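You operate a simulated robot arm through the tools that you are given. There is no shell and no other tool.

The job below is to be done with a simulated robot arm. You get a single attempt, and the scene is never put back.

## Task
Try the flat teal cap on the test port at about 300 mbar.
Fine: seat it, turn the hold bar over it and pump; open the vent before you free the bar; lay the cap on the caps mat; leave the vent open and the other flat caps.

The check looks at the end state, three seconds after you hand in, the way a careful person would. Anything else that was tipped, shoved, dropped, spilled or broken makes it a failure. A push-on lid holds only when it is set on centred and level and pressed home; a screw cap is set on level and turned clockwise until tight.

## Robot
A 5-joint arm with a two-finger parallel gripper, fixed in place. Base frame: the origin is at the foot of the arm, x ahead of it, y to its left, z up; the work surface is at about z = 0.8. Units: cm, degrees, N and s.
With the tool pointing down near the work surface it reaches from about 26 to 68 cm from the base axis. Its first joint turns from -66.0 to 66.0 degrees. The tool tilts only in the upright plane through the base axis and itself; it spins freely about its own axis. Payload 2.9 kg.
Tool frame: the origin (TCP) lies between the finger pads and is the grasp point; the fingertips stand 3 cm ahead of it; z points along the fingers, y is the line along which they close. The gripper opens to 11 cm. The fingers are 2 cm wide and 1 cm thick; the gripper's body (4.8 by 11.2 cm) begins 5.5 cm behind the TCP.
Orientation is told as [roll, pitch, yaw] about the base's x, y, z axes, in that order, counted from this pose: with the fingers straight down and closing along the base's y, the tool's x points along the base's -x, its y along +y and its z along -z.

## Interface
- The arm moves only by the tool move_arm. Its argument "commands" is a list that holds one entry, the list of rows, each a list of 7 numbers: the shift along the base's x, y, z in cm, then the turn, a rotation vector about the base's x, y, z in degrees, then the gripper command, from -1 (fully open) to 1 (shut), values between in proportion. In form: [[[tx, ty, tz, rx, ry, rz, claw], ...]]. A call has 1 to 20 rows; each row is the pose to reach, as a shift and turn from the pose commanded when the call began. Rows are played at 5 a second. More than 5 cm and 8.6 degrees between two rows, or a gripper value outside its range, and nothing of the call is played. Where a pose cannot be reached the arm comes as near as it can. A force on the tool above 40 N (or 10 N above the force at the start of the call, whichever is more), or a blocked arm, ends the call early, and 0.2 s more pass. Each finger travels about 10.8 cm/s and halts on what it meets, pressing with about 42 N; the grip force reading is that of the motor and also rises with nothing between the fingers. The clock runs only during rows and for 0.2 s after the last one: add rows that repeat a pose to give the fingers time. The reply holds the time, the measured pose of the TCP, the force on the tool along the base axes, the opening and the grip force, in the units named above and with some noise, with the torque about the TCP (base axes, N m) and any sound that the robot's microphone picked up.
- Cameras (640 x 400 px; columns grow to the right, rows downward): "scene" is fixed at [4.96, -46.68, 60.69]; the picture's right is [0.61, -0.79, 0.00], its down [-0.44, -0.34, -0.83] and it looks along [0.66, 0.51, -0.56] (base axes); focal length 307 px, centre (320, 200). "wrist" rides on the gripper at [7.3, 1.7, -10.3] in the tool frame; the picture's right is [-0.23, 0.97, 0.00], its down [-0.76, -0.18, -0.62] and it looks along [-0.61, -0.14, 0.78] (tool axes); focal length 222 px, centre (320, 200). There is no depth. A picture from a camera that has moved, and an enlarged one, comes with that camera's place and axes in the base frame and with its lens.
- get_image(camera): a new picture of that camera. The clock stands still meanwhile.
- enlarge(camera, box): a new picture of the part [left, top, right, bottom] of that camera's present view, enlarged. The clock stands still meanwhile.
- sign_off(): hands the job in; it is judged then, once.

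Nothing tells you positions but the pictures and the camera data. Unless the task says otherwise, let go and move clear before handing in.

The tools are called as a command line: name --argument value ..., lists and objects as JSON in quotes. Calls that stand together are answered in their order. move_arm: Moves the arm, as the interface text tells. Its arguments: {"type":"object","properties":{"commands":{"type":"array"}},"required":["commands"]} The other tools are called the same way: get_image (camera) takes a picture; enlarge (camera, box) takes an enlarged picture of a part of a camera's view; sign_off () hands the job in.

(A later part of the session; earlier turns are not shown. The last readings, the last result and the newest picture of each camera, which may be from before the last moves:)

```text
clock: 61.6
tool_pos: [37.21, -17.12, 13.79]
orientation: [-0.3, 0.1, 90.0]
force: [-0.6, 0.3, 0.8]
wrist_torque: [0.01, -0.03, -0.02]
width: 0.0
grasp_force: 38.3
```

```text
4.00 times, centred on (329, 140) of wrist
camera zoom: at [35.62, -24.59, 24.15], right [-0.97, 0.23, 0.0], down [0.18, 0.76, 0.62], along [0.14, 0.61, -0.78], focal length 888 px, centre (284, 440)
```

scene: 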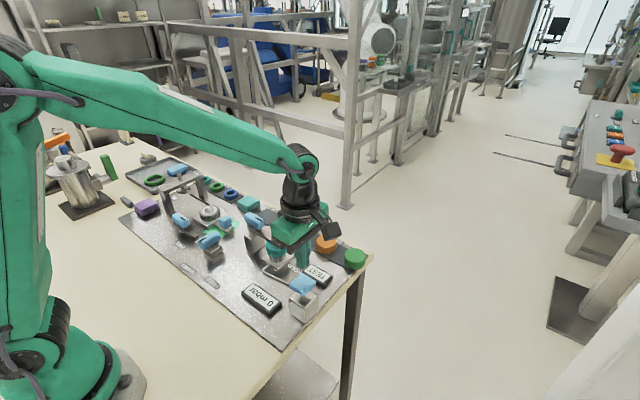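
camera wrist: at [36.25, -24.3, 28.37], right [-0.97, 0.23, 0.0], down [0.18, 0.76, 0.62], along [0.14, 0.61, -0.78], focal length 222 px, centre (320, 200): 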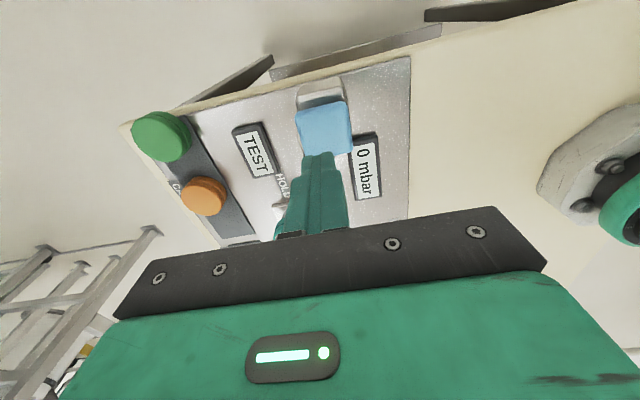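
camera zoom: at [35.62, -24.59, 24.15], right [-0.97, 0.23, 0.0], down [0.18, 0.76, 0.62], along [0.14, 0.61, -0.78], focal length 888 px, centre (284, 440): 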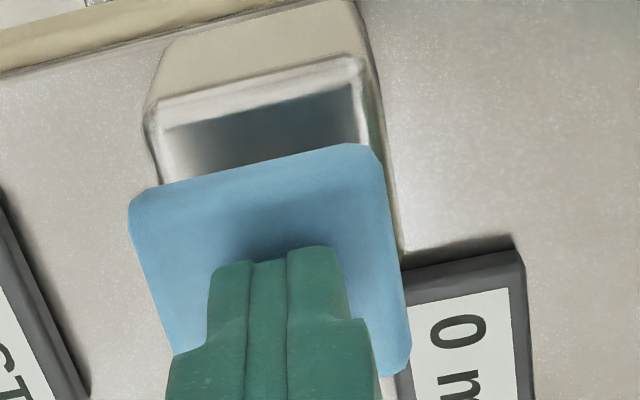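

The fingertips are centred just above the pad. I'll press gently to find contact and the stroke.

move_arm --commands '[[[0, 0, -0.3, 0, 0, 0, 1], [0, 0, -0.6, 0, 0, 0, 1], [0, 0, -0.9, 0, 0, 0, 1], [0, 0, -1.2, 0, 0, 0, 1], [0, 0, -1.2, 0, 0, 0, 1]]]'

enlarge --camera "scene" --box '[240, 245, 336, 325]'

```text
clock: 62.8
tool_pos: [37.31, -17.38, 12.7]
orientation: [-0.2, 0.1, 89.9]
force: [-1.5, 0.7, 3.3]
wrist_torque: [0.04, 0.06, -0.01]
width: 0.02
grasp_force: 37.5
```

```text
5.00 times, centred on (288, 285) of scene
camera zoom: at [4.96, -46.68, 60.7], right [0.61, -0.79, 0.0], down [-0.44, -0.34, -0.83], along [0.66, 0.51, -0.56], focal length 1533 px, centre (480, -225)
```

zoom: 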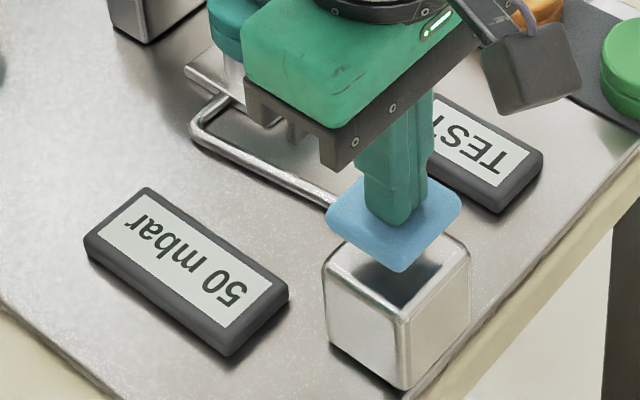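

The gauge rose to 50 mbar, so the port holds and the vent is closed. I'll press further down to see where this stroke ends.

move_arm --commands '[[[0, 0, -0.3, 0, 0, 0, 1], [0, 0, -0.5, 0, 0, 0, 1], [0, 0, -0.5, 0, 0, 0, 1]]]'

enlarge --camera "scene" --box '[240, 245, 336, 325]'

```text
clock: 63.6
tool_pos: [37.27, -17.33, 12.11]
orientation: [-0.2, 0.0, 90.0]
force: [0.7, -1.9, 5.4]
wrist_torque: [-0.02, -0.03, 0.0]
width: 0.0
grasp_force: 37.8
```

```text
5.00 times, centred on (288, 285) of scene
camera zoom: at [4.96, -46.68, 60.7], right [0.61, -0.79, 0.0], down [-0.44, -0.34, -0.83], along [0.66, 0.51, -0.56], focal length 1533 px, centre (480, -225)
```

zoom: 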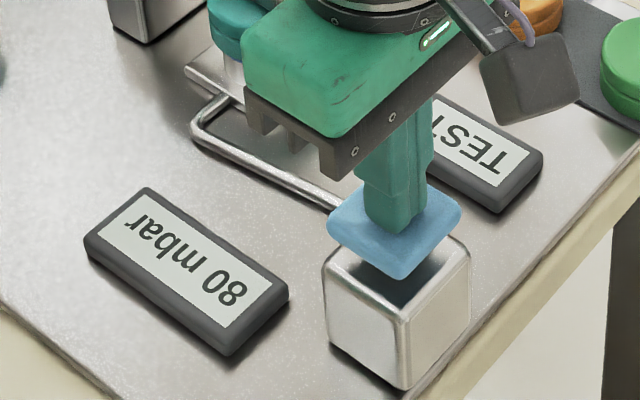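

move_arm --commands '[[[0, 0, -0.3, 0, 0, 0, 1], [0, 0, -0.6, 0, 0, 0, 1], [0, 0, -0.6, 0, 0, 0, 1]]]'

enlarge --camera "scene" --box '[240, 245, 336, 325]'

```text
clock: 64.4
tool_pos: [37.31, -17.42, 11.49]
orientation: [-0.3, 0.1, 90.0]
force: [2.2, 2.2, 5.6]
wrist_torque: [0.07, -0.04, 0.0]
width: 0.01
grasp_force: 37.6
heard: click
```

```text
5.00 times, centred on (288, 285) of scene
camera zoom: at [4.96, -46.68, 60.7], right [0.61, -0.79, 0.0], down [-0.44, -0.34, -0.83], along [0.66, 0.51, -0.56], focal length 1533 px, centre (480, -225)
```

zoom: 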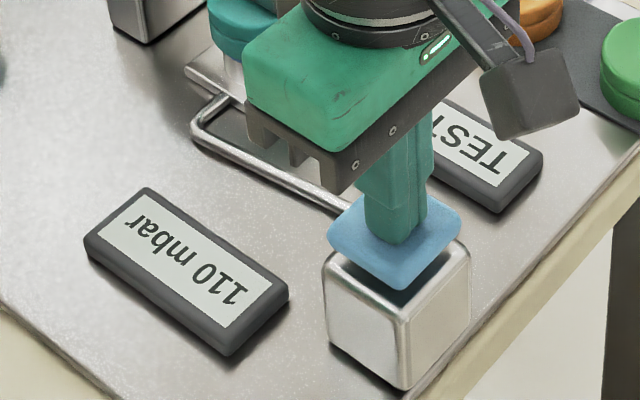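

A click at 110 mbar marks the bottom of the stroke. I'll let the pad come up and check that the pressure holds.

move_arm --commands '[[[0, 0, 0.6, 0, 0, 0, 1], [0, 0, 1.2, 0, 0, 0, 1], [0, 0, 1.8, 0, 0, 0, 1], [0, 0, 2.3, 0, 0, 0, 1], [0, 0, 2.3, 0, 0, 0, 1]]]'

enlarge --camera "scene" --box '[240, 245, 336, 325]'

```text
clock: 65.6
tool_pos: [37.22, -17.26, 13.83]
orientation: [-0.2, 0.1, 89.8]
force: [0.1, -0.2, 0.4]
wrist_torque: [0.0, -0.01, -0.02]
width: 0.0
grasp_force: 37.3
```

```text
5.00 times, centred on (288, 285) of scene
camera zoom: at [4.96, -46.68, 60.69], right [0.61, -0.79, 0.0], down [-0.44, -0.34, -0.83], along [0.66, 0.51, -0.56], focal length 1533 px, centre (480, -225)
```

zoom: 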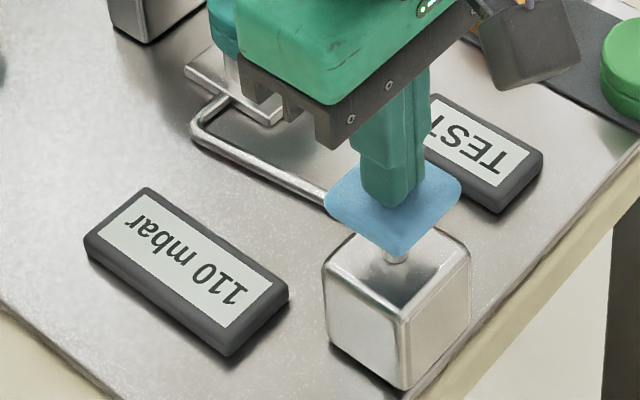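

The pressure holds at 110 mbar, so the cap is tight so far. Second stroke now.

move_arm --commands '[[[0, 0, -0.5, 0, 0, 0, 1], [0, 0, -1.0, 0, 0, 0, 1], [0, 0, -1.5, 0, 0, 0, 1], [0, 0, -1.9, 0, 0, 0, 1], [0, 0, -2.3, 0, 0, 0, 1], [0, 0, -2.3, 0, 0, 0, 1]]]'

enlarge --camera "scene" --box '[240, 245, 336, 325]'

```text
clock: 67.0
tool_pos: [37.28, -17.32, 11.63]
orientation: [-0.2, 0.0, 89.9]
force: [2.3, 2.1, 5.8]
wrist_torque: [0.05, -0.11, -0.04]
width: 0.02
grasp_force: 37.2
heard: click
```

```text
5.00 times, centred on (288, 285) of scene
camera zoom: at [4.96, -46.68, 60.7], right [0.61, -0.79, 0.0], down [-0.44, -0.34, -0.83], along [0.66, 0.51, -0.56], focal length 1533 px, centre (480, -225)
```

zoom: 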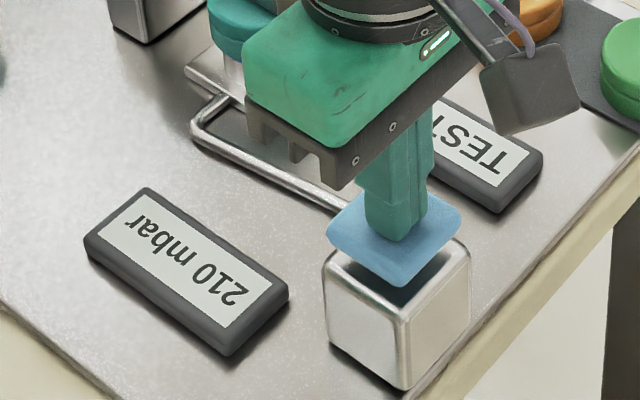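

The gauge reads 210 mbar. I'll raise and do a third stroke, stopping short to read the gauge before it goes past 300.

move_arm --commands '[[[0, 0, 0.6, 0, 0, 0, 1], [0, 0, 1.2, 0, 0, 0, 1], [0, 0, 1.8, 0, 0, 0, 1], [0, 0, 2.3, 0, 0, 0, 1], [0, 0, 2.3, 0, 0, 0, 1], [0, 0, 1.8, 0, 0, 0, 1], [0, 0, 1.3, 0, 0, 0, 1], [0, 0, 0.8, 0, 0, 0, 1], [0, 0, 0.5, 0, 0, 0, 1], [0, 0, 0.5, 0, 0, 0, 1]]]'

enlarge --camera "scene" --box '[240, 245, 336, 325]'

```text
clock: 69.2
tool_pos: [37.15, -17.28, 12.1]
orientation: [-0.3, 0.0, 90.0]
force: [2.1, 0.1, 4.3]
wrist_torque: [0.06, -0.07, -0.02]
width: 0.02
grasp_force: 37.8
heard: click
```

```text
5.00 times, centred on (288, 285) of scene
camera zoom: at [4.96, -46.68, 60.7], right [0.61, -0.79, 0.0], down [-0.44, -0.34, -0.83], along [0.66, 0.51, -0.56], focal length 1533 px, centre (480, -225)
```

zoom: 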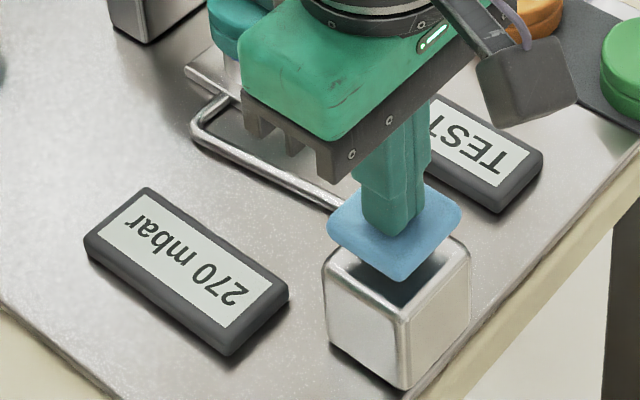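

The gauge reads 270 mbar. I need a little more, so I'll press about 0.45 cm further.

move_arm --commands '[[[0, 0, -0.25, 0, 0, 0, 1], [0, 0, -0.4, 0, 0, 0, 1], [0, 0, -0.4, 0, 0, 0, 1]]]'

enlarge --camera "scene" --box '[240, 245, 336, 325]'

```text
clock: 70.0
tool_pos: [37.18, -17.29, 11.65]
orientation: [-0.2, 0.1, 89.9]
force: [0.1, -1.5, 5.4]
wrist_torque: [0.04, -0.01, 0.06]
width: 0.0
grasp_force: 37.5
```

```text
5.00 times, centred on (288, 285) of scene
camera zoom: at [4.96, -46.68, 60.7], right [0.61, -0.79, 0.0], down [-0.44, -0.34, -0.83], along [0.66, 0.51, -0.56], focal length 1533 px, centre (480, -225)
```

zoom: 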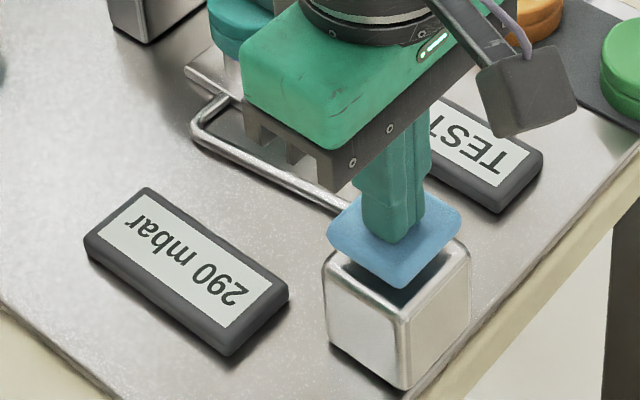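

move_arm --commands '[[[0, 0, -0.1, 0, 0, 0, 1], [0, 0, -0.18, 0, 0, 0, 1], [0, 0, -0.18, 0, 0, 0, 1]]]'

enlarge --camera "scene" --box '[240, 245, 336, 325]'

```text
clock: 70.8
tool_pos: [37.13, -17.17, 11.37]
orientation: [-0.1, 0.1, 89.9]
force: [-3.4, -1.5, 6.5]
wrist_torque: [-0.05, 0.08, 0.02]
width: 0.0
grasp_force: 37.3
```

```text
5.00 times, centred on (288, 285) of scene
camera zoom: at [4.96, -46.68, 60.7], right [0.61, -0.79, 0.0], down [-0.44, -0.34, -0.83], along [0.66, 0.51, -0.56], focal length 1533 px, centre (480, -225)
```

zoom: 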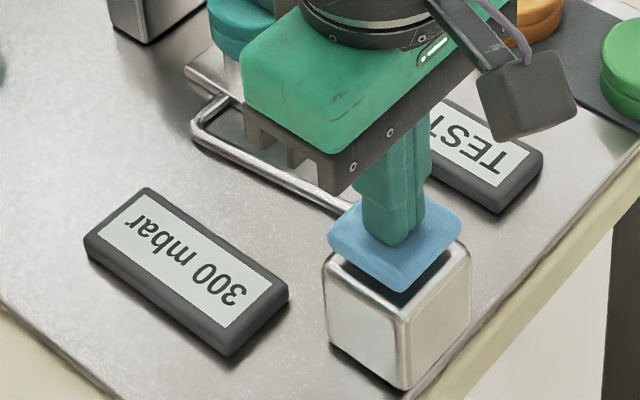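

The gauge reads 300 mbar. I'll lift off the pad and watch for a few seconds whether it holds.

move_arm --commands '[[[0, 0, 0.6, 0, 0, 0, 1], [0, 0, 1.2, 0, 0, 0, 1], [0, 0, 2, 0, 0, 0, 1], [0, 0, 4, 0, 0, 0, 1], [0, 0, 7, 0, 0, 0, 1], [0, 0, 9, 0, 0, 0, 1], [0, 0, 9, 0, 0, 0, 1], [0, 0, 9, 0, 0, 0, 1], [0, 0, 9, 0, 0, 0, 1], [0, 0, 9, 0, 0, 0, 1], [0, 0, 9, 0, 0, 0, 1], [0, 0, 9, 0, 0, 0, 1], [0, 0, 9, 0, 0, 0, 1], [0, 0, 9, 0, 0, 0, 1], [0, 0, 9, 0, 0, 0, 1]]]'

enlarge --camera "scene" --box '[235, 220, 363, 325]'

get_image --camera "wrist"

```text
clock: 74.0
tool_pos: [37.27, -17.33, 20.41]
orientation: [-0.3, 0.1, 89.9]
force: [0.8, 0.5, 0.6]
wrist_torque: [0.02, 0.02, 0.02]
width: 0.03
grasp_force: 37.6
```

```text
3.81 times, centred on (299, 272) of scene
camera zoom: at [4.96, -46.68, 60.69], right [0.61, -0.79, 0.0], down [-0.44, -0.34, -0.83], along [0.66, 0.51, -0.56], focal length 1168 px, centre (400, -76)
```

zoom: 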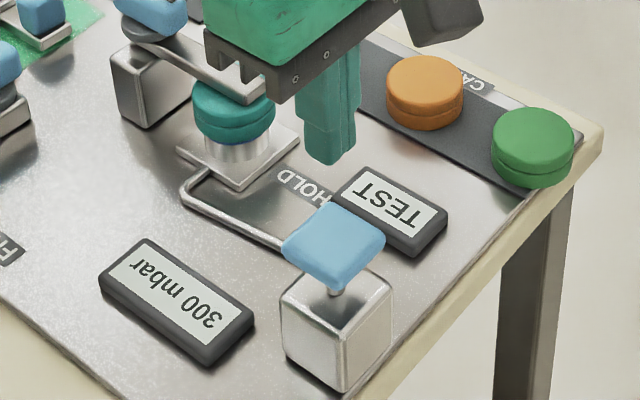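

```text
taken
camera wrist: at [35.59, -24.62, 30.75], right [-0.97, 0.23, 0.0], down [0.18, 0.76, 0.62], along [0.14, 0.61, -0.78], focal length 222 px, centre (320, 200)
```

wrist: 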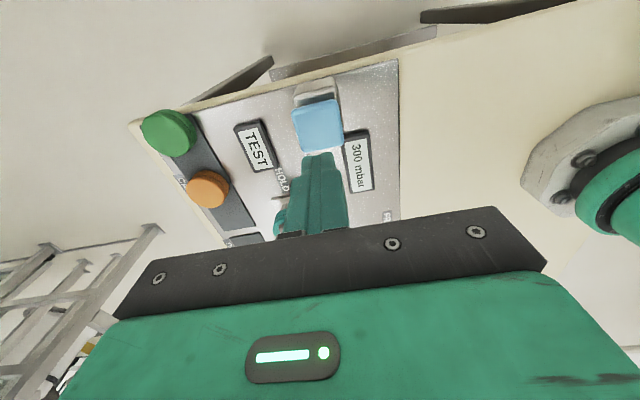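

300 mbar is holding steady several seconds on. Now I'll move over to the vent valve with the fingers set to close across its handle.

move_arm --commands '[[[0, 2.7, 0, 0, 0, -7.5, 0.5], [0, 5.4, 0, 0, 0, -15, 0.2], [0, 8.1, 0, 0, 0, -22.5, 0], [0, 10.8, 0, 0, 0, -30, -0.1], [0, 13.5, 0, 0, 0, -37.5, -0.1], [0, 16.2, 0, 0, 0, -45, -0.1], [0, 18.9, 0, 0, 0, -52.5, -0.1], [0, 21.6, 0, 0, 0, -60, -0.1], [-0.2, 24.3, 0, 0, 0, -67.5, -0.1], [-0.4, 27, 0, 0, 0, -75, -0.1], [-0.6, 29.7, 0, 0, 0, -82.5, -0.1], [-0.8, 32.5, 0, 0, 0, -90, -0.1], [-0.8, 32.5, -2.5, 0, 0, -90, -0.1], [-0.8, 32.5, -2.5, 0, 0, -90, -0.1]]]'

get_image --camera "wrist"

enlarge --camera "wrist" --box '[240, 60, 400, 160]'

enlarge --camera "scene" --box '[160, 200, 340, 320]'

```text
clock: 77.0
tool_pos: [36.4, 15.36, 17.78]
orientation: [0.0, 0.1, -0.1]
force: [-0.2, 0.6, 0.5]
wrist_torque: [-0.01, 0.01, -0.02]
width: 6.07
grasp_force: 0.0
```

```text
taken
camera wrist: at [29.19, 16.95, 28.12], right [0.23, 0.97, 0.0], down [0.76, -0.18, 0.62], along [0.61, -0.14, -0.78], focal length 222 px, centre (320, 200)
```

wrist: 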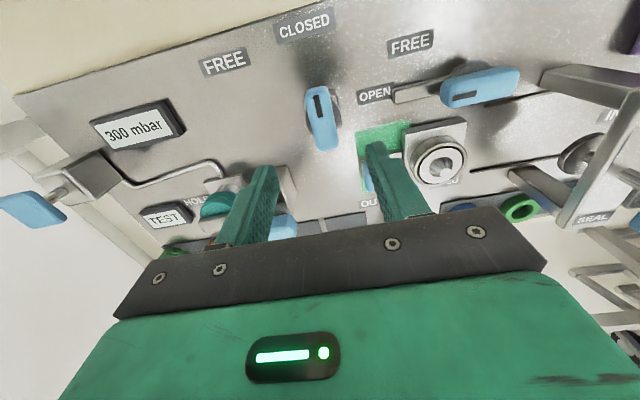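

```text
4.00 times, centred on (320, 110) of wrist
camera zoom: at [29.19, 16.95, 28.12], right [0.23, 0.97, 0.0], down [0.76, -0.18, 0.62], along [0.61, -0.14, -0.78], focal length 888 px, centre (320, 560)
```

zoom: 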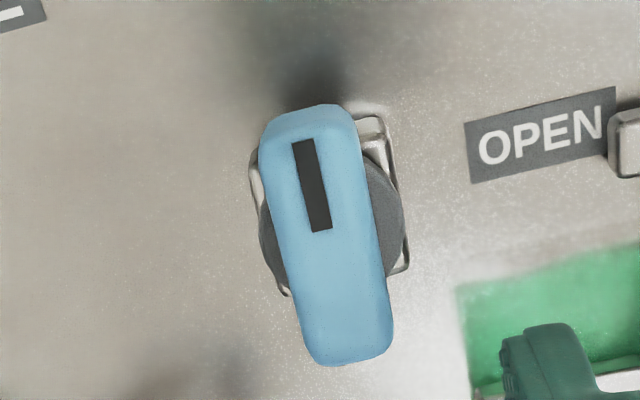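

```text
3.33 times, centred on (250, 260) of scene
camera zoom: at [4.96, -46.68, 60.69], right [0.61, -0.79, 0.0], down [-0.44, -0.34, -0.83], along [0.66, 0.51, -0.56], focal length 1022 px, centre (553, 0)
```

zoom: 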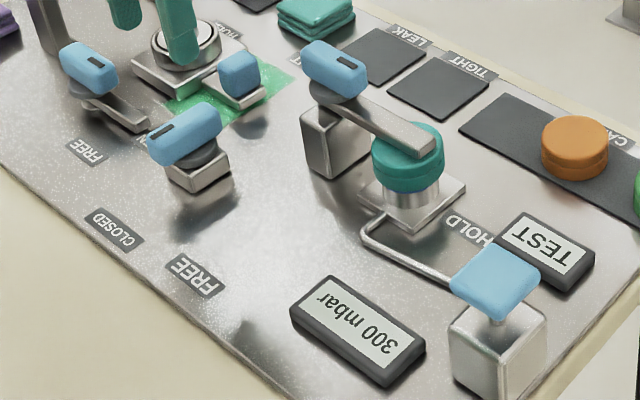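

It's still 300 mbar. The vent hub is near (36.8, 15.46), with its handle along x and the mark pointing to CLOSED. I'll come down over it.

move_arm --commands '[[[0.15, 0.1, -2.5, 0, 0, 0, -0.1], [0.3, 0.2, -5, 0, 0, 0, -0.1], [0.3, 0.2, -7.5, 0, 0, 0, -0.1], [0.3, 0.2, -8, 0, 0, 0, -0.1], [0.3, 0.2, -8, 0, 0, 0, -0.1]]]'

get_image --camera "wrist"

enlarge --camera "wrist" --box '[240, 80, 400, 180]'

enlarge --camera "scene" --box '[160, 200, 256, 270]'

```text
clock: 78.2
tool_pos: [36.83, 15.62, 10.02]
orientation: [0.0, 0.1, 0.0]
force: [-0.1, 0.1, -0.3]
wrist_torque: [-0.03, 0.0, 0.0]
width: 6.06
grasp_force: 0.1
```

```text
taken
camera wrist: at [29.64, 17.16, 20.28], right [0.23, 0.97, 0.0], down [0.76, -0.18, 0.62], along [0.61, -0.14, -0.78], focal length 222 px, centre (320, 200)
```

wrist: 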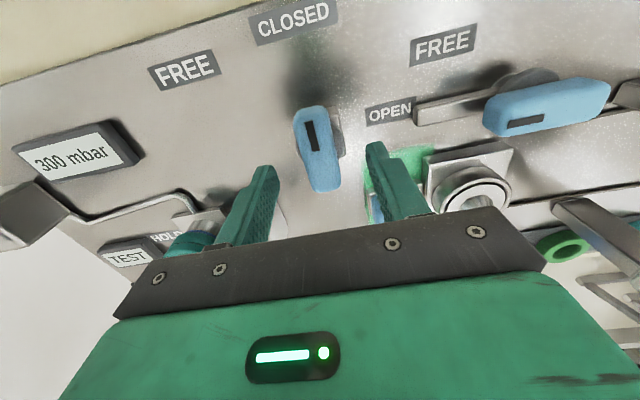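

```text
4.00 times, centred on (320, 130) of wrist
camera zoom: at [29.64, 17.16, 20.28], right [0.23, 0.97, 0.0], down [0.76, -0.18, 0.62], along [0.61, -0.14, -0.78], focal length 888 px, centre (320, 480)
```

zoom: 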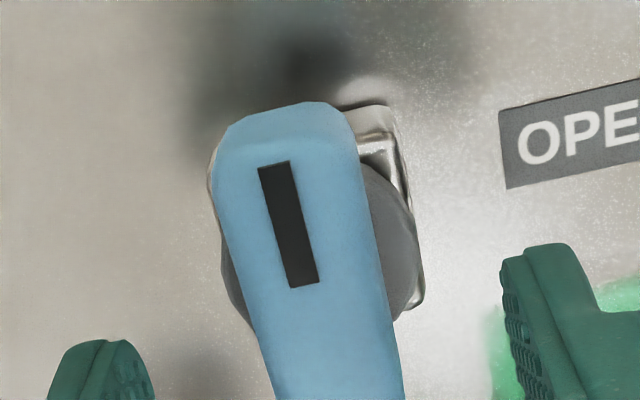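

```text
5.71 times, centred on (208, 235) of scene
camera zoom: at [4.96, -46.68, 60.69], right [0.61, -0.79, 0.0], down [-0.44, -0.34, -0.83], along [0.66, 0.51, -0.56], focal length 1752 px, centre (960, 0)
```

zoom: 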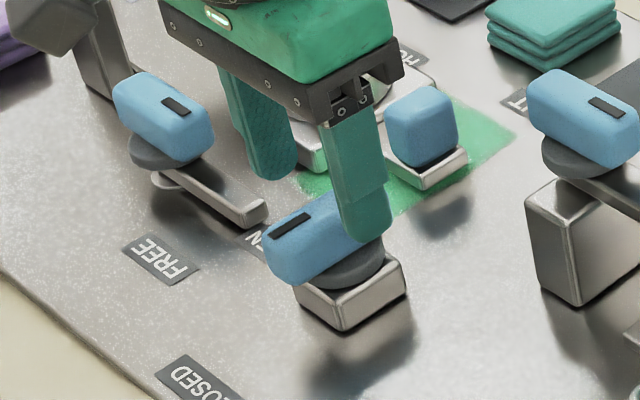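

The geometry matches the hold handle: hub at about (36.84, 15.34), handle top at about z 6. I'll descend around it and grip.

move_arm --commands '[[[-0.1, -0.12, -0.9, 0, 0, 0, -0.1], [-0.1, -0.12, -1.8, 0, 0, 0, -0.1], [-0.1, -0.12, -2.6, 0, 0, 0, 0], [-0.1, -0.12, -2.65, 0, 0, 0, 0.3], [-0.1, -0.12, -2.65, 0, 0, 0, 0.5], [-0.1, -0.12, -2.65, 0, 0, 0, 0.8], [-0.1, -0.12, -2.65, 0, 0, 0, 0.8]]]'

enlarge --camera "scene" --box '[160, 200, 256, 270]'

get_image --camera "wrist"

```text
clock: 79.8
tool_pos: [36.64, 15.48, 7.32]
orientation: [0.0, 0.0, 0.0]
force: [-2.3, 16.1, -7.1]
wrist_torque: [0.32, -0.58, 0.09]
width: 2.38
grasp_force: 45.2
```

```text
5.71 times, centred on (208, 235) of scene
camera zoom: at [4.97, -46.68, 60.7], right [0.61, -0.79, 0.0], down [-0.44, -0.34, -0.83], along [0.66, 0.51, -0.56], focal length 1752 px, centre (960, 0)
```

zoom: 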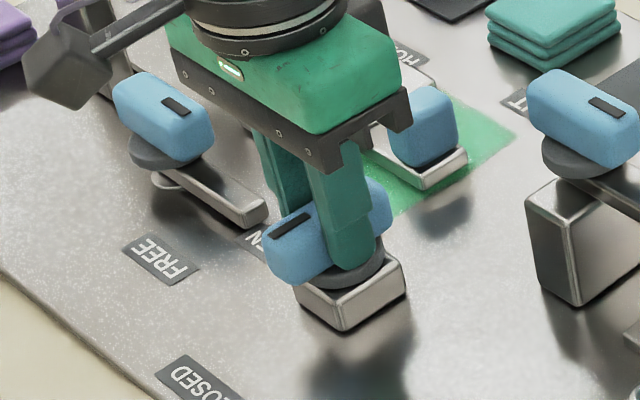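

```text
taken
camera wrist: at [29.52, 17.1, 17.72], right [0.23, 0.97, 0.0], down [0.76, -0.18, 0.62], along [0.61, -0.14, -0.78], focal length 222 px, centre (320, 200)
```

wrist: 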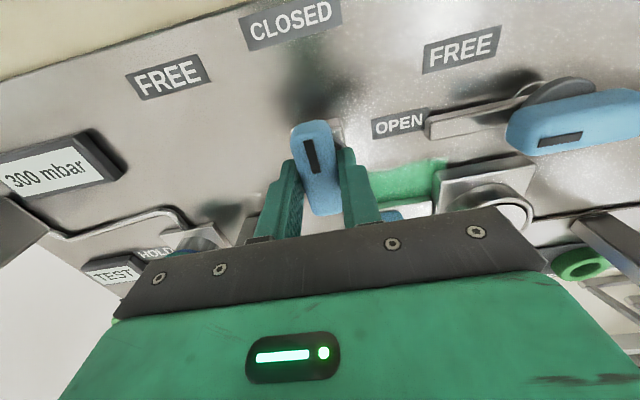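

The vent handle is gripped. I'll trim the side load and start turning clockwise toward OPEN.

move_arm --commands '[[[0, 0.05, -0.02, 0, 0, 0, 0.8], [0, 0.05, -0.02, 0, 0, -4, 0.8], [0, 0.05, -0.02, 0, 0, -8, 0.8], [0, 0.05, -0.02, 0, 0, -12, 0.8], [0, 0.05, -0.02, 0, 0, -12, 0.8]]]'

```text
clock: 80.9
tool_pos: [36.7, 15.57, 7.46]
orientation: [0.1, -0.1, -11.8]
force: [-1.0, 2.6, 0.8]
wrist_torque: [-0.07, 0.18, -0.01]
width: 2.4
grasp_force: 45.2
stopped in row 5: the force on the tool passed its limit at 40 N (the readings are from after the stop); the commanded pose is now the measured one
```

It turned about 12° and the force spike has relaxed. I'll continue in smaller steps.

move_arm --commands '[[[0, 0, 0, 0, 0, -3, 0.8], [0, 0, 0, 0, 0, -6, 0.8], [0, 0, 0, 0, 0, -9, 0.8], [0, 0, 0, 0, 0, -12, 0.8], [0, 0, 0, 0, 0, -12, 0.8]]]'

enlarge --camera "scene" --box '[160, 200, 300, 310]'

```text
clock: 82.3
tool_pos: [36.69, 15.74, 7.33]
orientation: [0.0, -0.1, -23.8]
force: [0.3, 2.0, -1.0]
wrist_torque: [-0.09, 0.4, 0.04]
width: 2.38
grasp_force: 44.9
stopped in row 5: the force on the tool passed its limit at 42 N (the readings are from after the stop); the commanded pose is now the measured one
```

```text
3.64 times, centred on (230, 255) of scene
camera zoom: at [4.96, -46.69, 60.69], right [0.61, -0.79, 0.0], down [-0.44, -0.34, -0.83], along [0.66, 0.51, -0.56], focal length 1115 px, centre (647, 0)
```

zoom: 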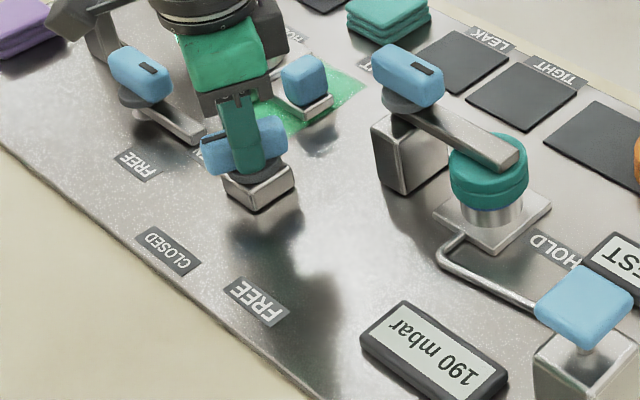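

The vent is opening: the gauge is already falling (190 mbar). I'll keep turning in small steps and read the forces.

move_arm --commands '[[[0, 0, 0, 0, 0, -3, 0.8], [0, 0, 0, 0, 0, -6, 0.8], [0, 0, 0, 0, 0, -6, 0.8]]]'

get_image --camera "wrist"

```text
clock: 83.1
tool_pos: [36.65, 15.59, 7.38]
orientation: [0.4, -0.2, -29.8]
force: [11.1, 14.1, -14.2]
wrist_torque: [0.11, 0.93, 0.06]
width: 2.39
grasp_force: 45.4
```

```text
taken
camera wrist: at [31.3, 20.61, 17.7], right [0.68, 0.73, 0.0], down [0.57, -0.53, 0.62], along [0.46, -0.42, -0.78], focal length 222 px, centre (320, 200)
```

wrist: 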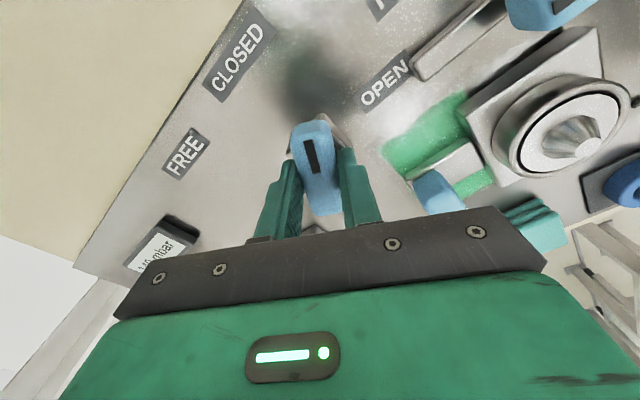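

move_arm --commands '[[[0.03, 0.05, -0.04, 0, 0, -3, 0.8], [0.03, 0.05, -0.04, 0, 0, -6, 0.8], [0.03, 0.05, -0.04, 0, 0, -9, 0.8], [0.03, 0.05, -0.04, 0, 0, -9, 0.8]]]'

```text
clock: 84.1
tool_pos: [36.8, 15.73, 7.45]
orientation: [0.1, -0.1, -38.7]
force: [-7.9, 24.2, 10.9]
wrist_torque: [-0.1, 0.01, 0.07]
width: 2.38
grasp_force: 45.0
```

move_arm --commands '[[[-0.02, 0.08, 0.02, 0, 0, -3, 0.8], [-0.02, 0.1, 0.02, 0, 0, -6, 0.8], [-0.02, 0.1, 0.02, 0, 0, -9, 0.8], [-0.02, 0.1, 0.02, 0, 0, -9, 0.8]]]'

```text
clock: 85.1
tool_pos: [36.87, 15.68, 7.41]
orientation: [0.2, -0.2, -47.8]
force: [3.0, 18.1, 0.7]
wrist_torque: [0.2, 0.53, 0.01]
width: 2.39
grasp_force: 44.3
```

move_arm --commands '[[[0.01, 0.06, 0, 0, 0, -3, 0.8], [0.01, 0.08, 0, 0, 0, -6, 0.8], [0.01, 0.08, 0, 0, 0, -9, 0.8], [0.01, 0.08, 0, 0, 0, -12, 0.8], [0.01, 0.08, 0, 0, 0, -12, 0.8]]]'

```text
clock: 86.3
tool_pos: [36.85, 15.7, 7.34]
orientation: [0.3, 0.0, -59.8]
force: [25.7, -7.6, -11.7]
wrist_torque: [-0.3, 0.47, 0.03]
width: 2.38
grasp_force: 45.0
```

The valve is at about 60°. The side load has shifted to +x, so I'll trim and continue.

move_arm --commands '[[[0.06, -0.02, -0.03, 0, 0, 0, 0.8], [0.08, -0.02, -0.03, 0, 0, -3, 0.8], [0.08, -0.02, -0.03, 0, 0, -6, 0.8], [0.08, -0.02, -0.03, 0, 0, -9, 0.8], [0.08, -0.02, -0.03, 0, 0, -9, 0.8]]]'

enlarge --camera "scene" --box '[160, 200, 300, 310]'

```text
clock: 87.5
tool_pos: [36.91, 15.79, 7.38]
orientation: [0.2, 0.0, -68.9]
force: [23.8, -12.8, -3.9]
wrist_torque: [-0.38, 0.04, 0.05]
width: 2.38
grasp_force: 44.5
```

```text
3.64 times, centred on (230, 255) of scene
camera zoom: at [4.96, -46.68, 60.7], right [0.61, -0.79, 0.0], down [-0.44, -0.34, -0.83], along [0.66, 0.51, -0.56], focal length 1115 px, centre (647, 0)
```

zoom: 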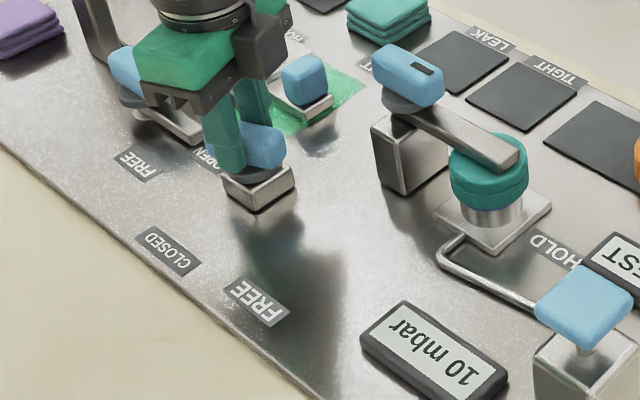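

The gauge is down to 10 mbar. I'll finish the turn to full OPEN.

move_arm --commands '[[[0.06, -0.03, 0, 0, 0, 0, 0.8], [0.07, -0.04, 0, 0, 0, -3, 0.8], [0.07, -0.04, 0, 0, 0, -6, 0.8], [0.07, -0.04, 0, 0, 0, -9, 0.8], [0.07, -0.04, 0, 0, 0, -9, 0.8]]]'

```text
clock: 88.7
tool_pos: [36.95, 15.96, 7.37]
orientation: [0.1, 0.1, -78.0]
force: [19.8, -14.6, -4.0]
wrist_torque: [-0.71, -0.07, 0.06]
width: 2.4
grasp_force: 44.5
```

move_arm --commands '[[[0.05, -0.04, -0.01, 0, 0, 0, 0.8], [0.06, -0.06, -0.01, 0, 0, -3, 0.8], [0.06, -0.06, -0.01, 0, 0, -6, 0.8], [0.06, -0.06, -0.01, 0, 0, -9, 0.8], [0.06, -0.06, -0.01, 0, 0, -12, 0.8], [0.06, -0.06, -0.01, 0, 0, -12, 0.8]]]'

get_image --camera "wrist"

enlarge --camera "scene" --box '[160, 200, 300, 310]'

```text
clock: 90.1
tool_pos: [37.02, 15.75, 7.35]
orientation: [0.3, 0.1, -89.8]
force: [9.6, 8.9, 6.5]
wrist_torque: [0.44, 0.24, 0.03]
width: 2.38
grasp_force: 45.3
```

```text
taken
camera wrist: at [38.69, 22.96, 17.74], right [0.97, -0.22, 0.0], down [-0.18, -0.76, 0.62], along [-0.14, -0.61, -0.78], focal length 222 px, centre (320, 200)
```

wrist: 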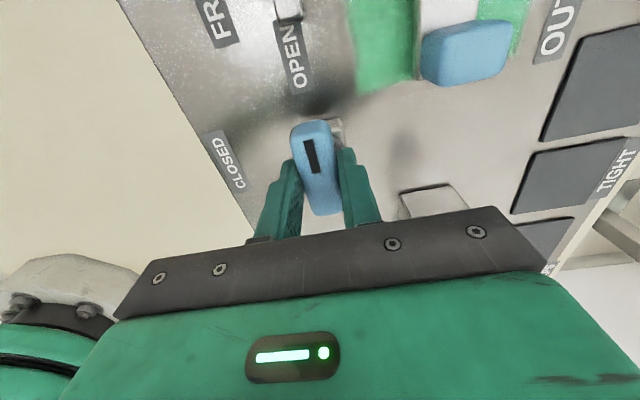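

```text
3.64 times, centred on (230, 255) of scene
camera zoom: at [4.96, -46.69, 60.69], right [0.61, -0.79, 0.0], down [-0.44, -0.34, -0.83], along [0.66, 0.51, -0.56], focal length 1115 px, centre (647, 0)
```

zoom: 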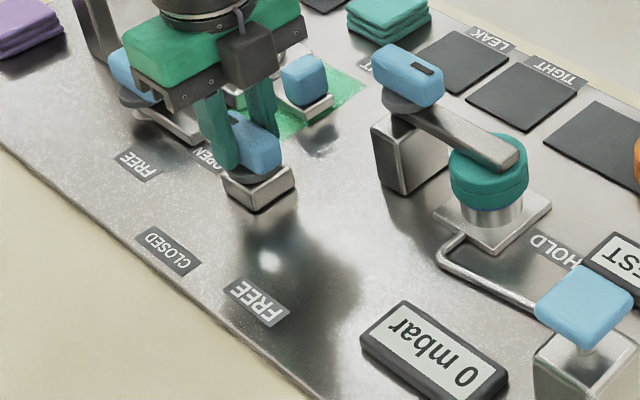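

The vent reads OPEN (mark toward the OPEN label) and the gauge shows 0 mbar. I'll let go of the valve and rise.

move_arm --commands '[[[0.02, 0.03, 0.01, 0, 0, 0, 0.5], [0.02, 0.03, 0.01, 0, 0, 0, 0.2], [0.02, 0.03, 0.01, 0, 0, 0, 0.1], [0.02, 0.03, 2, 0, 0, 0, 0.1], [0.02, 0.03, 5, 0, 0, 0, 0.1], [0.02, 0.03, 9, 0, 0, 0, 0.1], [0.02, 0.03, 12, 0, 0, 0, 0.1], [0.02, 0.03, 12, 0, 0, 0, 0.1]]]'

get_image --camera "wrist"

enlarge --camera "scene" --box '[160, 200, 300, 310]'

```text
clock: 91.9
tool_pos: [36.96, 15.81, 19.41]
orientation: [-0.1, 0.1, -89.8]
force: [-0.1, -0.5, -1.5]
wrist_torque: [0.0, 0.01, 0.04]
width: 4.94
grasp_force: 0.1
```

```text
taken
camera wrist: at [38.76, 23.05, 29.75], right [0.97, -0.22, 0.0], down [-0.18, -0.76, 0.62], along [-0.14, -0.61, -0.78], focal length 222 px, centre (320, 200)
```

wrist: 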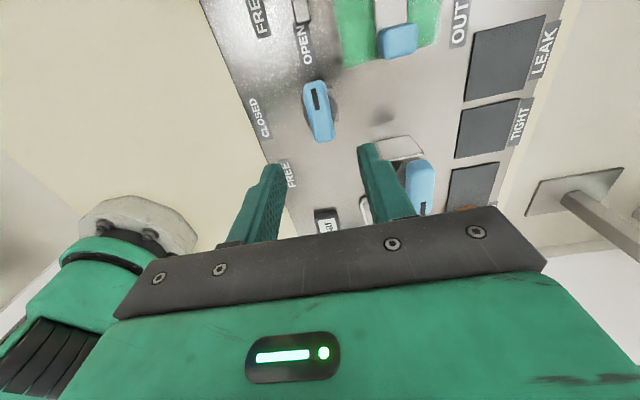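

```text
3.64 times, centred on (230, 255) of scene
camera zoom: at [4.96, -46.68, 60.69], right [0.61, -0.79, 0.0], down [-0.44, -0.34, -0.83], along [0.66, 0.51, -0.56], focal length 1115 px, centre (647, 0)
```

zoom: 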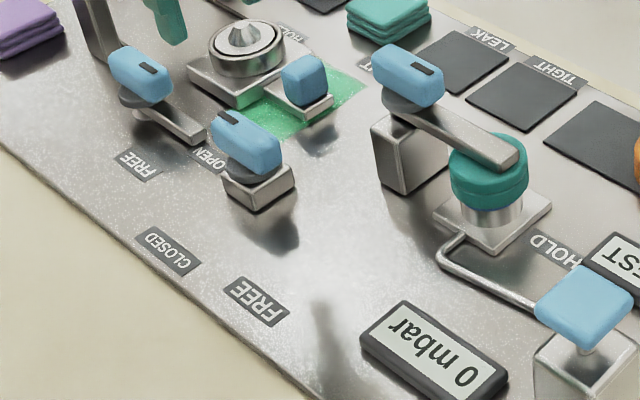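

The vent is open at 0 mbar. Next I'll move over the hold-bar handle, keeping the fingers closing along x, to turn it back to FREE.

move_arm --commands '[[[2.5, -2.2, 0, 0, 0, 0, 0], [5, -4.4, 0, 0, 0, 0, -0.1], [7.5, -6.6, 0, 0, 0, 0, -0.1], [8.95, -8.35, 0, 0, 0, 0, -0.1], [8.95, -8.35, -2.5, 0, 0, 0, -0.1], [8.95, -8.35, -5, 0, 0, 0, -0.1], [8.95, -8.35, -5, 0, 0, 0, -0.1]]]'

get_image --camera "wrist"

enlarge --camera "wrist" --box '[240, 80, 400, 180]'

```text
clock: 93.5
tool_pos: [46.06, 7.29, 14.28]
orientation: [0.0, 0.0, -89.8]
force: [-0.4, -0.4, -0.7]
wrist_torque: [-0.02, 0.0, -0.08]
width: 6.05
grasp_force: 0.1
```

```text
taken
camera wrist: at [47.7, 14.39, 24.64], right [0.97, -0.22, 0.0], down [-0.18, -0.76, 0.62], along [-0.14, -0.61, -0.78], focal length 222 px, centre (320, 200)
```

wrist: 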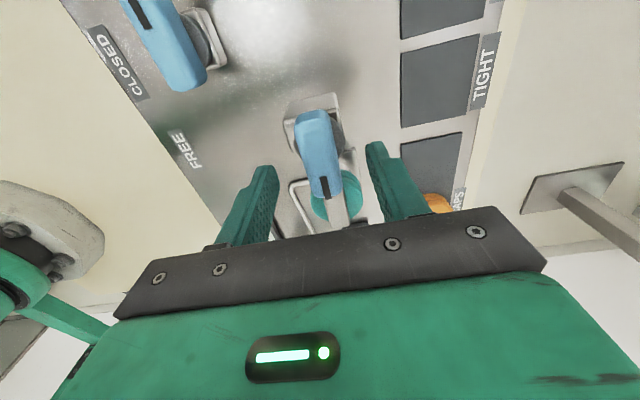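

```text
4.00 times, centred on (320, 130) of wrist
camera zoom: at [47.7, 14.39, 24.64], right [0.97, -0.22, 0.0], down [-0.18, -0.76, 0.62], along [-0.14, -0.61, -0.78], focal length 888 px, centre (320, 480)
```

zoom: 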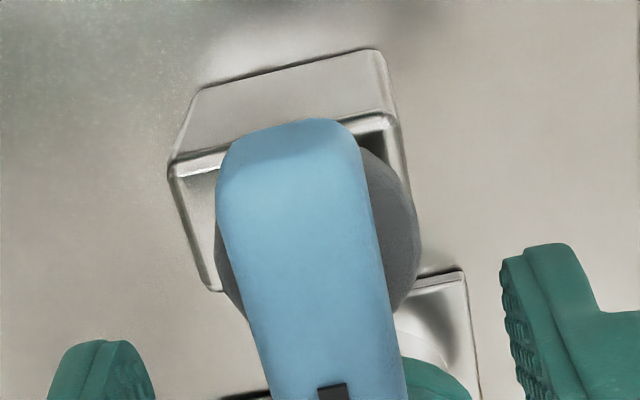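

The handle is centred between the fingers. I'll shift 0.2 cm in y onto the hub axis, descend and grip.

move_arm --commands '[[[-0.03, 0.2, -0.8, 0, 0, 0, -0.1], [-0.03, 0.2, -1.6, 0, 0, 0, -0.1], [-0.03, 0.2, -2.3, 0, 0, 0, 0.1], [-0.03, 0.2, -2.3, 0, 0, 0, 0.3], [-0.03, 0.2, -2.3, 0, 0, 0, 0.5], [-0.03, 0.2, -2.3, 0, 0, 0, 0.8], [-0.03, 0.2, -2.3, 0, 0, 0, 0.8]]]'

enlarge --camera "scene" --box '[220, 190, 316, 260]'

```text
clock: 95.1
tool_pos: [46.0, 7.51, 12.11]
orientation: [0.1, 0.0, -89.8]
force: [8.9, 0.6, -6.4]
wrist_torque: [-0.03, 0.19, -0.24]
width: 2.39
grasp_force: 45.1
```

```text
5.71 times, centred on (268, 225) of scene
camera zoom: at [4.97, -46.68, 60.7], right [0.61, -0.79, 0.0], down [-0.44, -0.34, -0.83], along [0.66, 0.51, -0.56], focal length 1752 px, centre (617, 57)
```

zoom: 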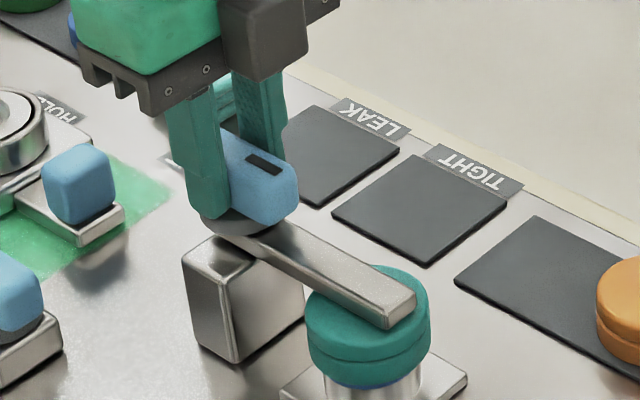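

It's gripped with low side forces. I'll start turning the bar back toward FREE.

move_arm --commands '[[[0.03, 0, -0.02, 0, 0, -3, 0.8], [0.03, 0, -0.02, 0, 0, -6, 0.8], [0.03, 0, -0.02, 0, 0, -9, 0.8], [0.03, 0, -0.02, 0, 0, -9, 0.8]]]'

```text
clock: 96.1
tool_pos: [46.01, 7.53, 12.03]
orientation: [0.1, 0.1, -98.9]
force: [9.5, -14.2, -0.4]
wrist_torque: [-1.04, 0.54, 0.01]
width: 2.41
grasp_force: 44.8
```

move_arm --commands '[[[0.03, -0.05, 0, 0, 0, -3, 0.8], [0.03, -0.05, 0, 0, 0, -6, 0.8], [0.03, -0.05, 0, 0, 0, -9, 0.8], [0.03, -0.05, 0, 0, 0, -12, 0.8], [0.03, -0.05, 0, 0, 0, -12, 0.8]]]'

```text
clock: 97.3
tool_pos: [46.06, 7.5, 12.04]
orientation: [0.1, 0.0, -110.9]
force: [1.9, -19.5, 12.0]
wrist_torque: [0.25, 0.02, -0.02]
width: 2.39
grasp_force: 45.1
```

move_arm --commands '[[[0, -0.06, 0.03, 0, 0, -3, 0.8], [0, -0.06, 0.03, 0, 0, -6, 0.8], [0, -0.06, 0.03, 0, 0, -9, 0.8], [0, -0.06, 0.03, 0, 0, -12, 0.8], [0, -0.06, 0.03, 0, 0, -12, 0.8]]]'

enlarge --camera "scene" --box '[220, 200, 316, 270]'

```text
clock: 98.5
tool_pos: [46.05, 7.52, 12.04]
orientation: [0.2, 0.1, -123.0]
force: [17.9, -18.3, 3.0]
wrist_torque: [-0.93, 0.84, -0.03]
width: 2.42
grasp_force: 44.8
```

```text
5.71 times, centred on (268, 235) of scene
camera zoom: at [4.96, -46.69, 60.69], right [0.61, -0.79, 0.0], down [-0.44, -0.34, -0.83], along [0.66, 0.51, -0.56], focal length 1752 px, centre (617, 0)
```

zoom: 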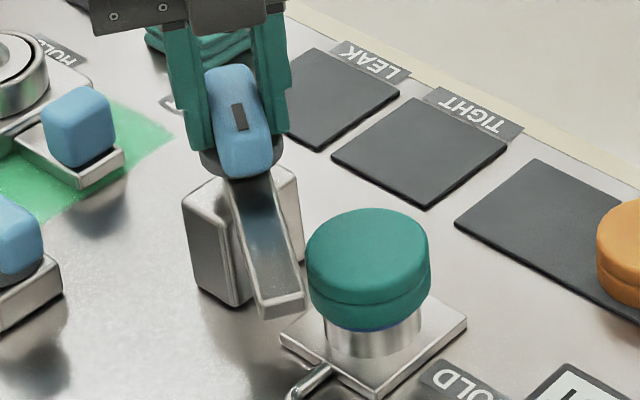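

The bar has cleared the cap and the cap stays in place. I'll carry on to FREE.

move_arm --commands '[[[0.05, -0.06, 0, 0, 0, -3, 0.8], [0.06, -0.06, 0, 0, 0, -6, 0.8], [0.06, -0.06, 0, 0, 0, -9, 0.8], [0.06, -0.06, 0, 0, 0, -12, 0.8], [0.06, -0.06, 0, 0, 0, -12, 0.8]]]'

```text
clock: 99.7
tool_pos: [45.94, 7.53, 12.06]
orientation: [0.0, 0.0, -134.7]
force: [11.5, 19.3, 0.2]
wrist_torque: [-0.48, 0.68, 0.0]
width: 2.39
grasp_force: 45.2
```

move_arm --commands '[[[0.03, 0.05, 0, 0, 0, -3, 0.8], [0.03, 0.05, 0, 0, 0, -6, 0.8], [0.03, 0.05, 0, 0, 0, -9, 0.8], [0.03, 0.05, 0, 0, 0, -12, 0.8], [0.03, 0.05, 0, 0, 0, -12, 0.8]]]'

```text
clock: 100.9
tool_pos: [45.9, 7.47, 11.97]
orientation: [-0.1, -0.1, -146.7]
force: [-13.7, 25.5, 11.1]
wrist_torque: [0.7, -1.04, 0.02]
width: 2.38
grasp_force: 44.3
```

move_arm --commands '[[[-0.03, 0.07, 0.02, 0, 0, -3, 0.8], [-0.03, 0.07, 0.02, 0, 0, -6, 0.8], [-0.03, 0.07, 0.02, 0, 0, -9, 0.8], [-0.03, 0.07, 0.02, 0, 0, -12, 0.8], [-0.03, 0.07, 0.02, 0, 0, -12, 0.8]]]'

```text
clock: 102.1
tool_pos: [46.03, 7.46, 12.01]
orientation: [0.0, -0.1, -158.9]
force: [-9.2, -4.8, 3.2]
wrist_torque: [0.32, -1.19, -0.03]
width: 2.41
grasp_force: 45.0
```

move_arm --commands '[[[-0.03, -0.01, 0, 0, 0, -3, 0.8], [-0.03, -0.01, 0, 0, 0, -6, 0.8], [-0.03, -0.01, 0, 0, 0, -9, 0.8], [-0.03, -0.01, 0, 0, 0, -12, 0.8], [-0.03, -0.01, 0, 0, 0, -12, 0.8]]]'

```text
clock: 102.7
tool_pos: [46.0, 7.52, 12.07]
orientation: [0.0, -0.2, -162.8]
force: [-3.1, 1.5, 0.5]
wrist_torque: [0.05, -0.32, 0.0]
width: 2.38
grasp_force: 45.1
out of reach, approached as far as the arm can: row 2
stopped in row 2: the force on the tool passed its limit at 56 N (the readings are from after the stop); the commanded pose is now the measured one
```

The wrist reached its turning limit at about -163°, so the bar is 17° short of FREE. I'll release the handle, rise, spin back 180° and regrip to finish the turn.

move_arm --commands '[[[0, 0, 0, 0, 0, 0, 0.5], [0, 0, 0, 0, 0, 0, 0.1], [0, 0, 0, 0, 0, 0, 0], [0, 0, 1.5, 0, 0, 0, 0], [0, 0, 4, 0, 0, 0, 0], [0, 0, 6, 0, 0, 0, 0], [0, 0, 6, 0, 0, 8, 0], [0, 0, 6, 0, 0, 16, 0], [0, 0, 6, 0, 0, 24, 0], [0, 0, 6, 0, 0, 32, 0], [0, 0, 6, 0, 0, 40, 0], [0, 0, 6, 0, 0, 48, 0], [0, 0, 6, 0, 0, 56, 0], [0, 0, 6, 0, 0, 64, 0], [0, 0, 6, 0, 0, 72, 0], [0, 0, 6, 0, 0, 80, 0], [0, 0, 6, 0, 0, 88, 0], [0, 0, 6, 0, 0, 88, 0]]]'

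enlarge --camera "scene" --box '[200, 190, 320, 270]'

```text
clock: 106.5
tool_pos: [46.03, 7.64, 17.92]
orientation: [-0.1, 0.0, -74.5]
force: [-0.8, 0.0, 0.5]
wrist_torque: [-0.03, 0.0, 0.04]
width: 5.5
grasp_force: 0.0
```

```text
5.00 times, centred on (260, 230) of scene
camera zoom: at [4.96, -46.68, 60.69], right [0.61, -0.79, 0.0], down [-0.44, -0.34, -0.83], along [0.66, 0.51, -0.56], focal length 1533 px, centre (620, 50)
```

zoom: 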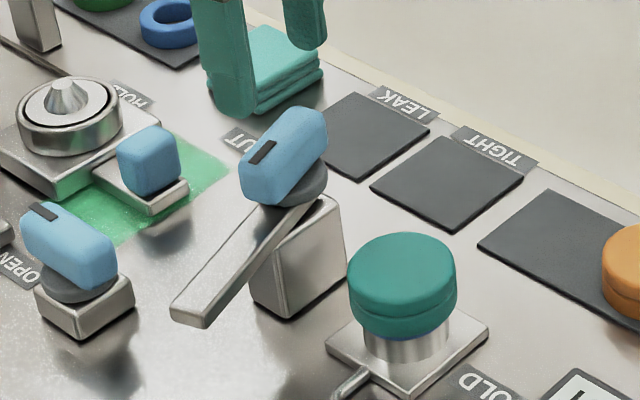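

The handle was released cleanly. I'll finish spinning around to line up with the handle at about +17°.

move_arm --commands '[[[0, 0, 0, 0, 0, 8, 0], [0, 0, 0, 0, 0, 16, 0], [0, 0, 0, 0, 0, 24, 0], [0, 0, 0, 0, 0, 32, 0], [0, 0, 0, 0, 0, 40, 0], [0, 0, 0, 0, 0, 48, 0], [0, 0, 0, 0, 0, 56, 0], [0, 0, 0, 0, 0, 64, 0], [0, 0, 0, 0, 0, 72, 0], [0, 0, 0, 0, 0, 80, 0], [0, -0.2, 0, 0, 0, 88, 0], [0, -0.2, -1, 0, 0, 91.7, 0], [0, -0.2, -3, 0, 0, 91.7, 0], [0, -0.2, -3, 0, 0, 91.7, 0]]]'

get_image --camera "wrist"

enlarge --camera "wrist" --box '[240, 80, 400, 180]'

```text
clock: 109.5
tool_pos: [46.07, 7.15, 15.11]
orientation: [0.0, -0.1, 17.0]
force: [0.2, 0.7, -0.4]
wrist_torque: [-0.02, -0.04, 0.0]
width: 5.49
grasp_force: 0.0
```

```text
taken
camera wrist: at [38.72, 6.71, 25.45], right [-0.07, 1.0, 0.0], down [0.78, 0.05, 0.63], along [0.62, 0.04, -0.78], focal length 222 px, centre (320, 200)
```

wrist: 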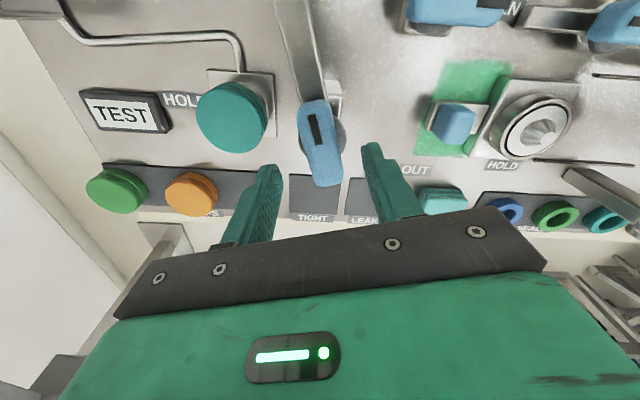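

```text
4.00 times, centred on (320, 130) of wrist
camera zoom: at [38.72, 6.71, 25.45], right [-0.07, 1.0, 0.0], down [0.78, 0.05, 0.63], along [0.62, 0.04, -0.78], focal length 888 px, centre (320, 480)
```

zoom: 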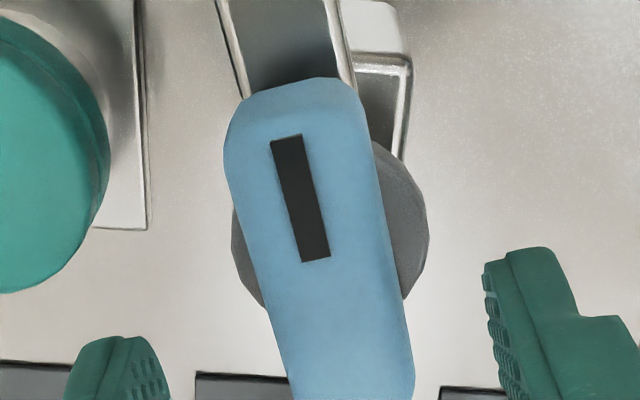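

Aligned with the handle again. I'll correct slightly onto the hub, descend and grip.

move_arm --commands '[[[-0.1, 0.1, -1, 0, 0, 0, 0], [-0.17, 0.1, -2, 0, 0, 0, 0], [-0.17, 0.1, -3.05, 0, 0, 0, 0], [-0.17, 0.1, -3.05, 0, 0, 0, 0.3], [-0.17, 0.1, -3.05, 0, 0, 0, 0.5], [-0.17, 0.1, -3.05, 0, 0, 0, 0.8], [-0.17, 0.1, -3.05, 0, 0, 0, 0.8]]]'

```text
clock: 111.0
tool_pos: [45.77, 7.44, 11.86]
orientation: [-0.1, -0.1, 17.0]
force: [-2.7, 6.8, -3.1]
wrist_torque: [0.03, -0.19, 0.01]
width: 2.39
grasp_force: 45.5
```

Gripped with small forces. I'll turn the last 17° to FREE.

move_arm --commands '[[[0, 0.02, 0, 0, 0, -3, 0.8], [0, 0.02, 0, 0, 0, -6, 0.8], [0, 0.02, 0, 0, 0, -9, 0.8], [0, 0.02, 0, 0, 0, -9, 0.8]]]'

```text
clock: 112.0
tool_pos: [45.75, 7.35, 11.93]
orientation: [0.0, 0.1, 8.0]
force: [-16.5, 19.7, -6.5]
wrist_torque: [0.37, -0.92, 0.06]
width: 2.41
grasp_force: 44.8
```

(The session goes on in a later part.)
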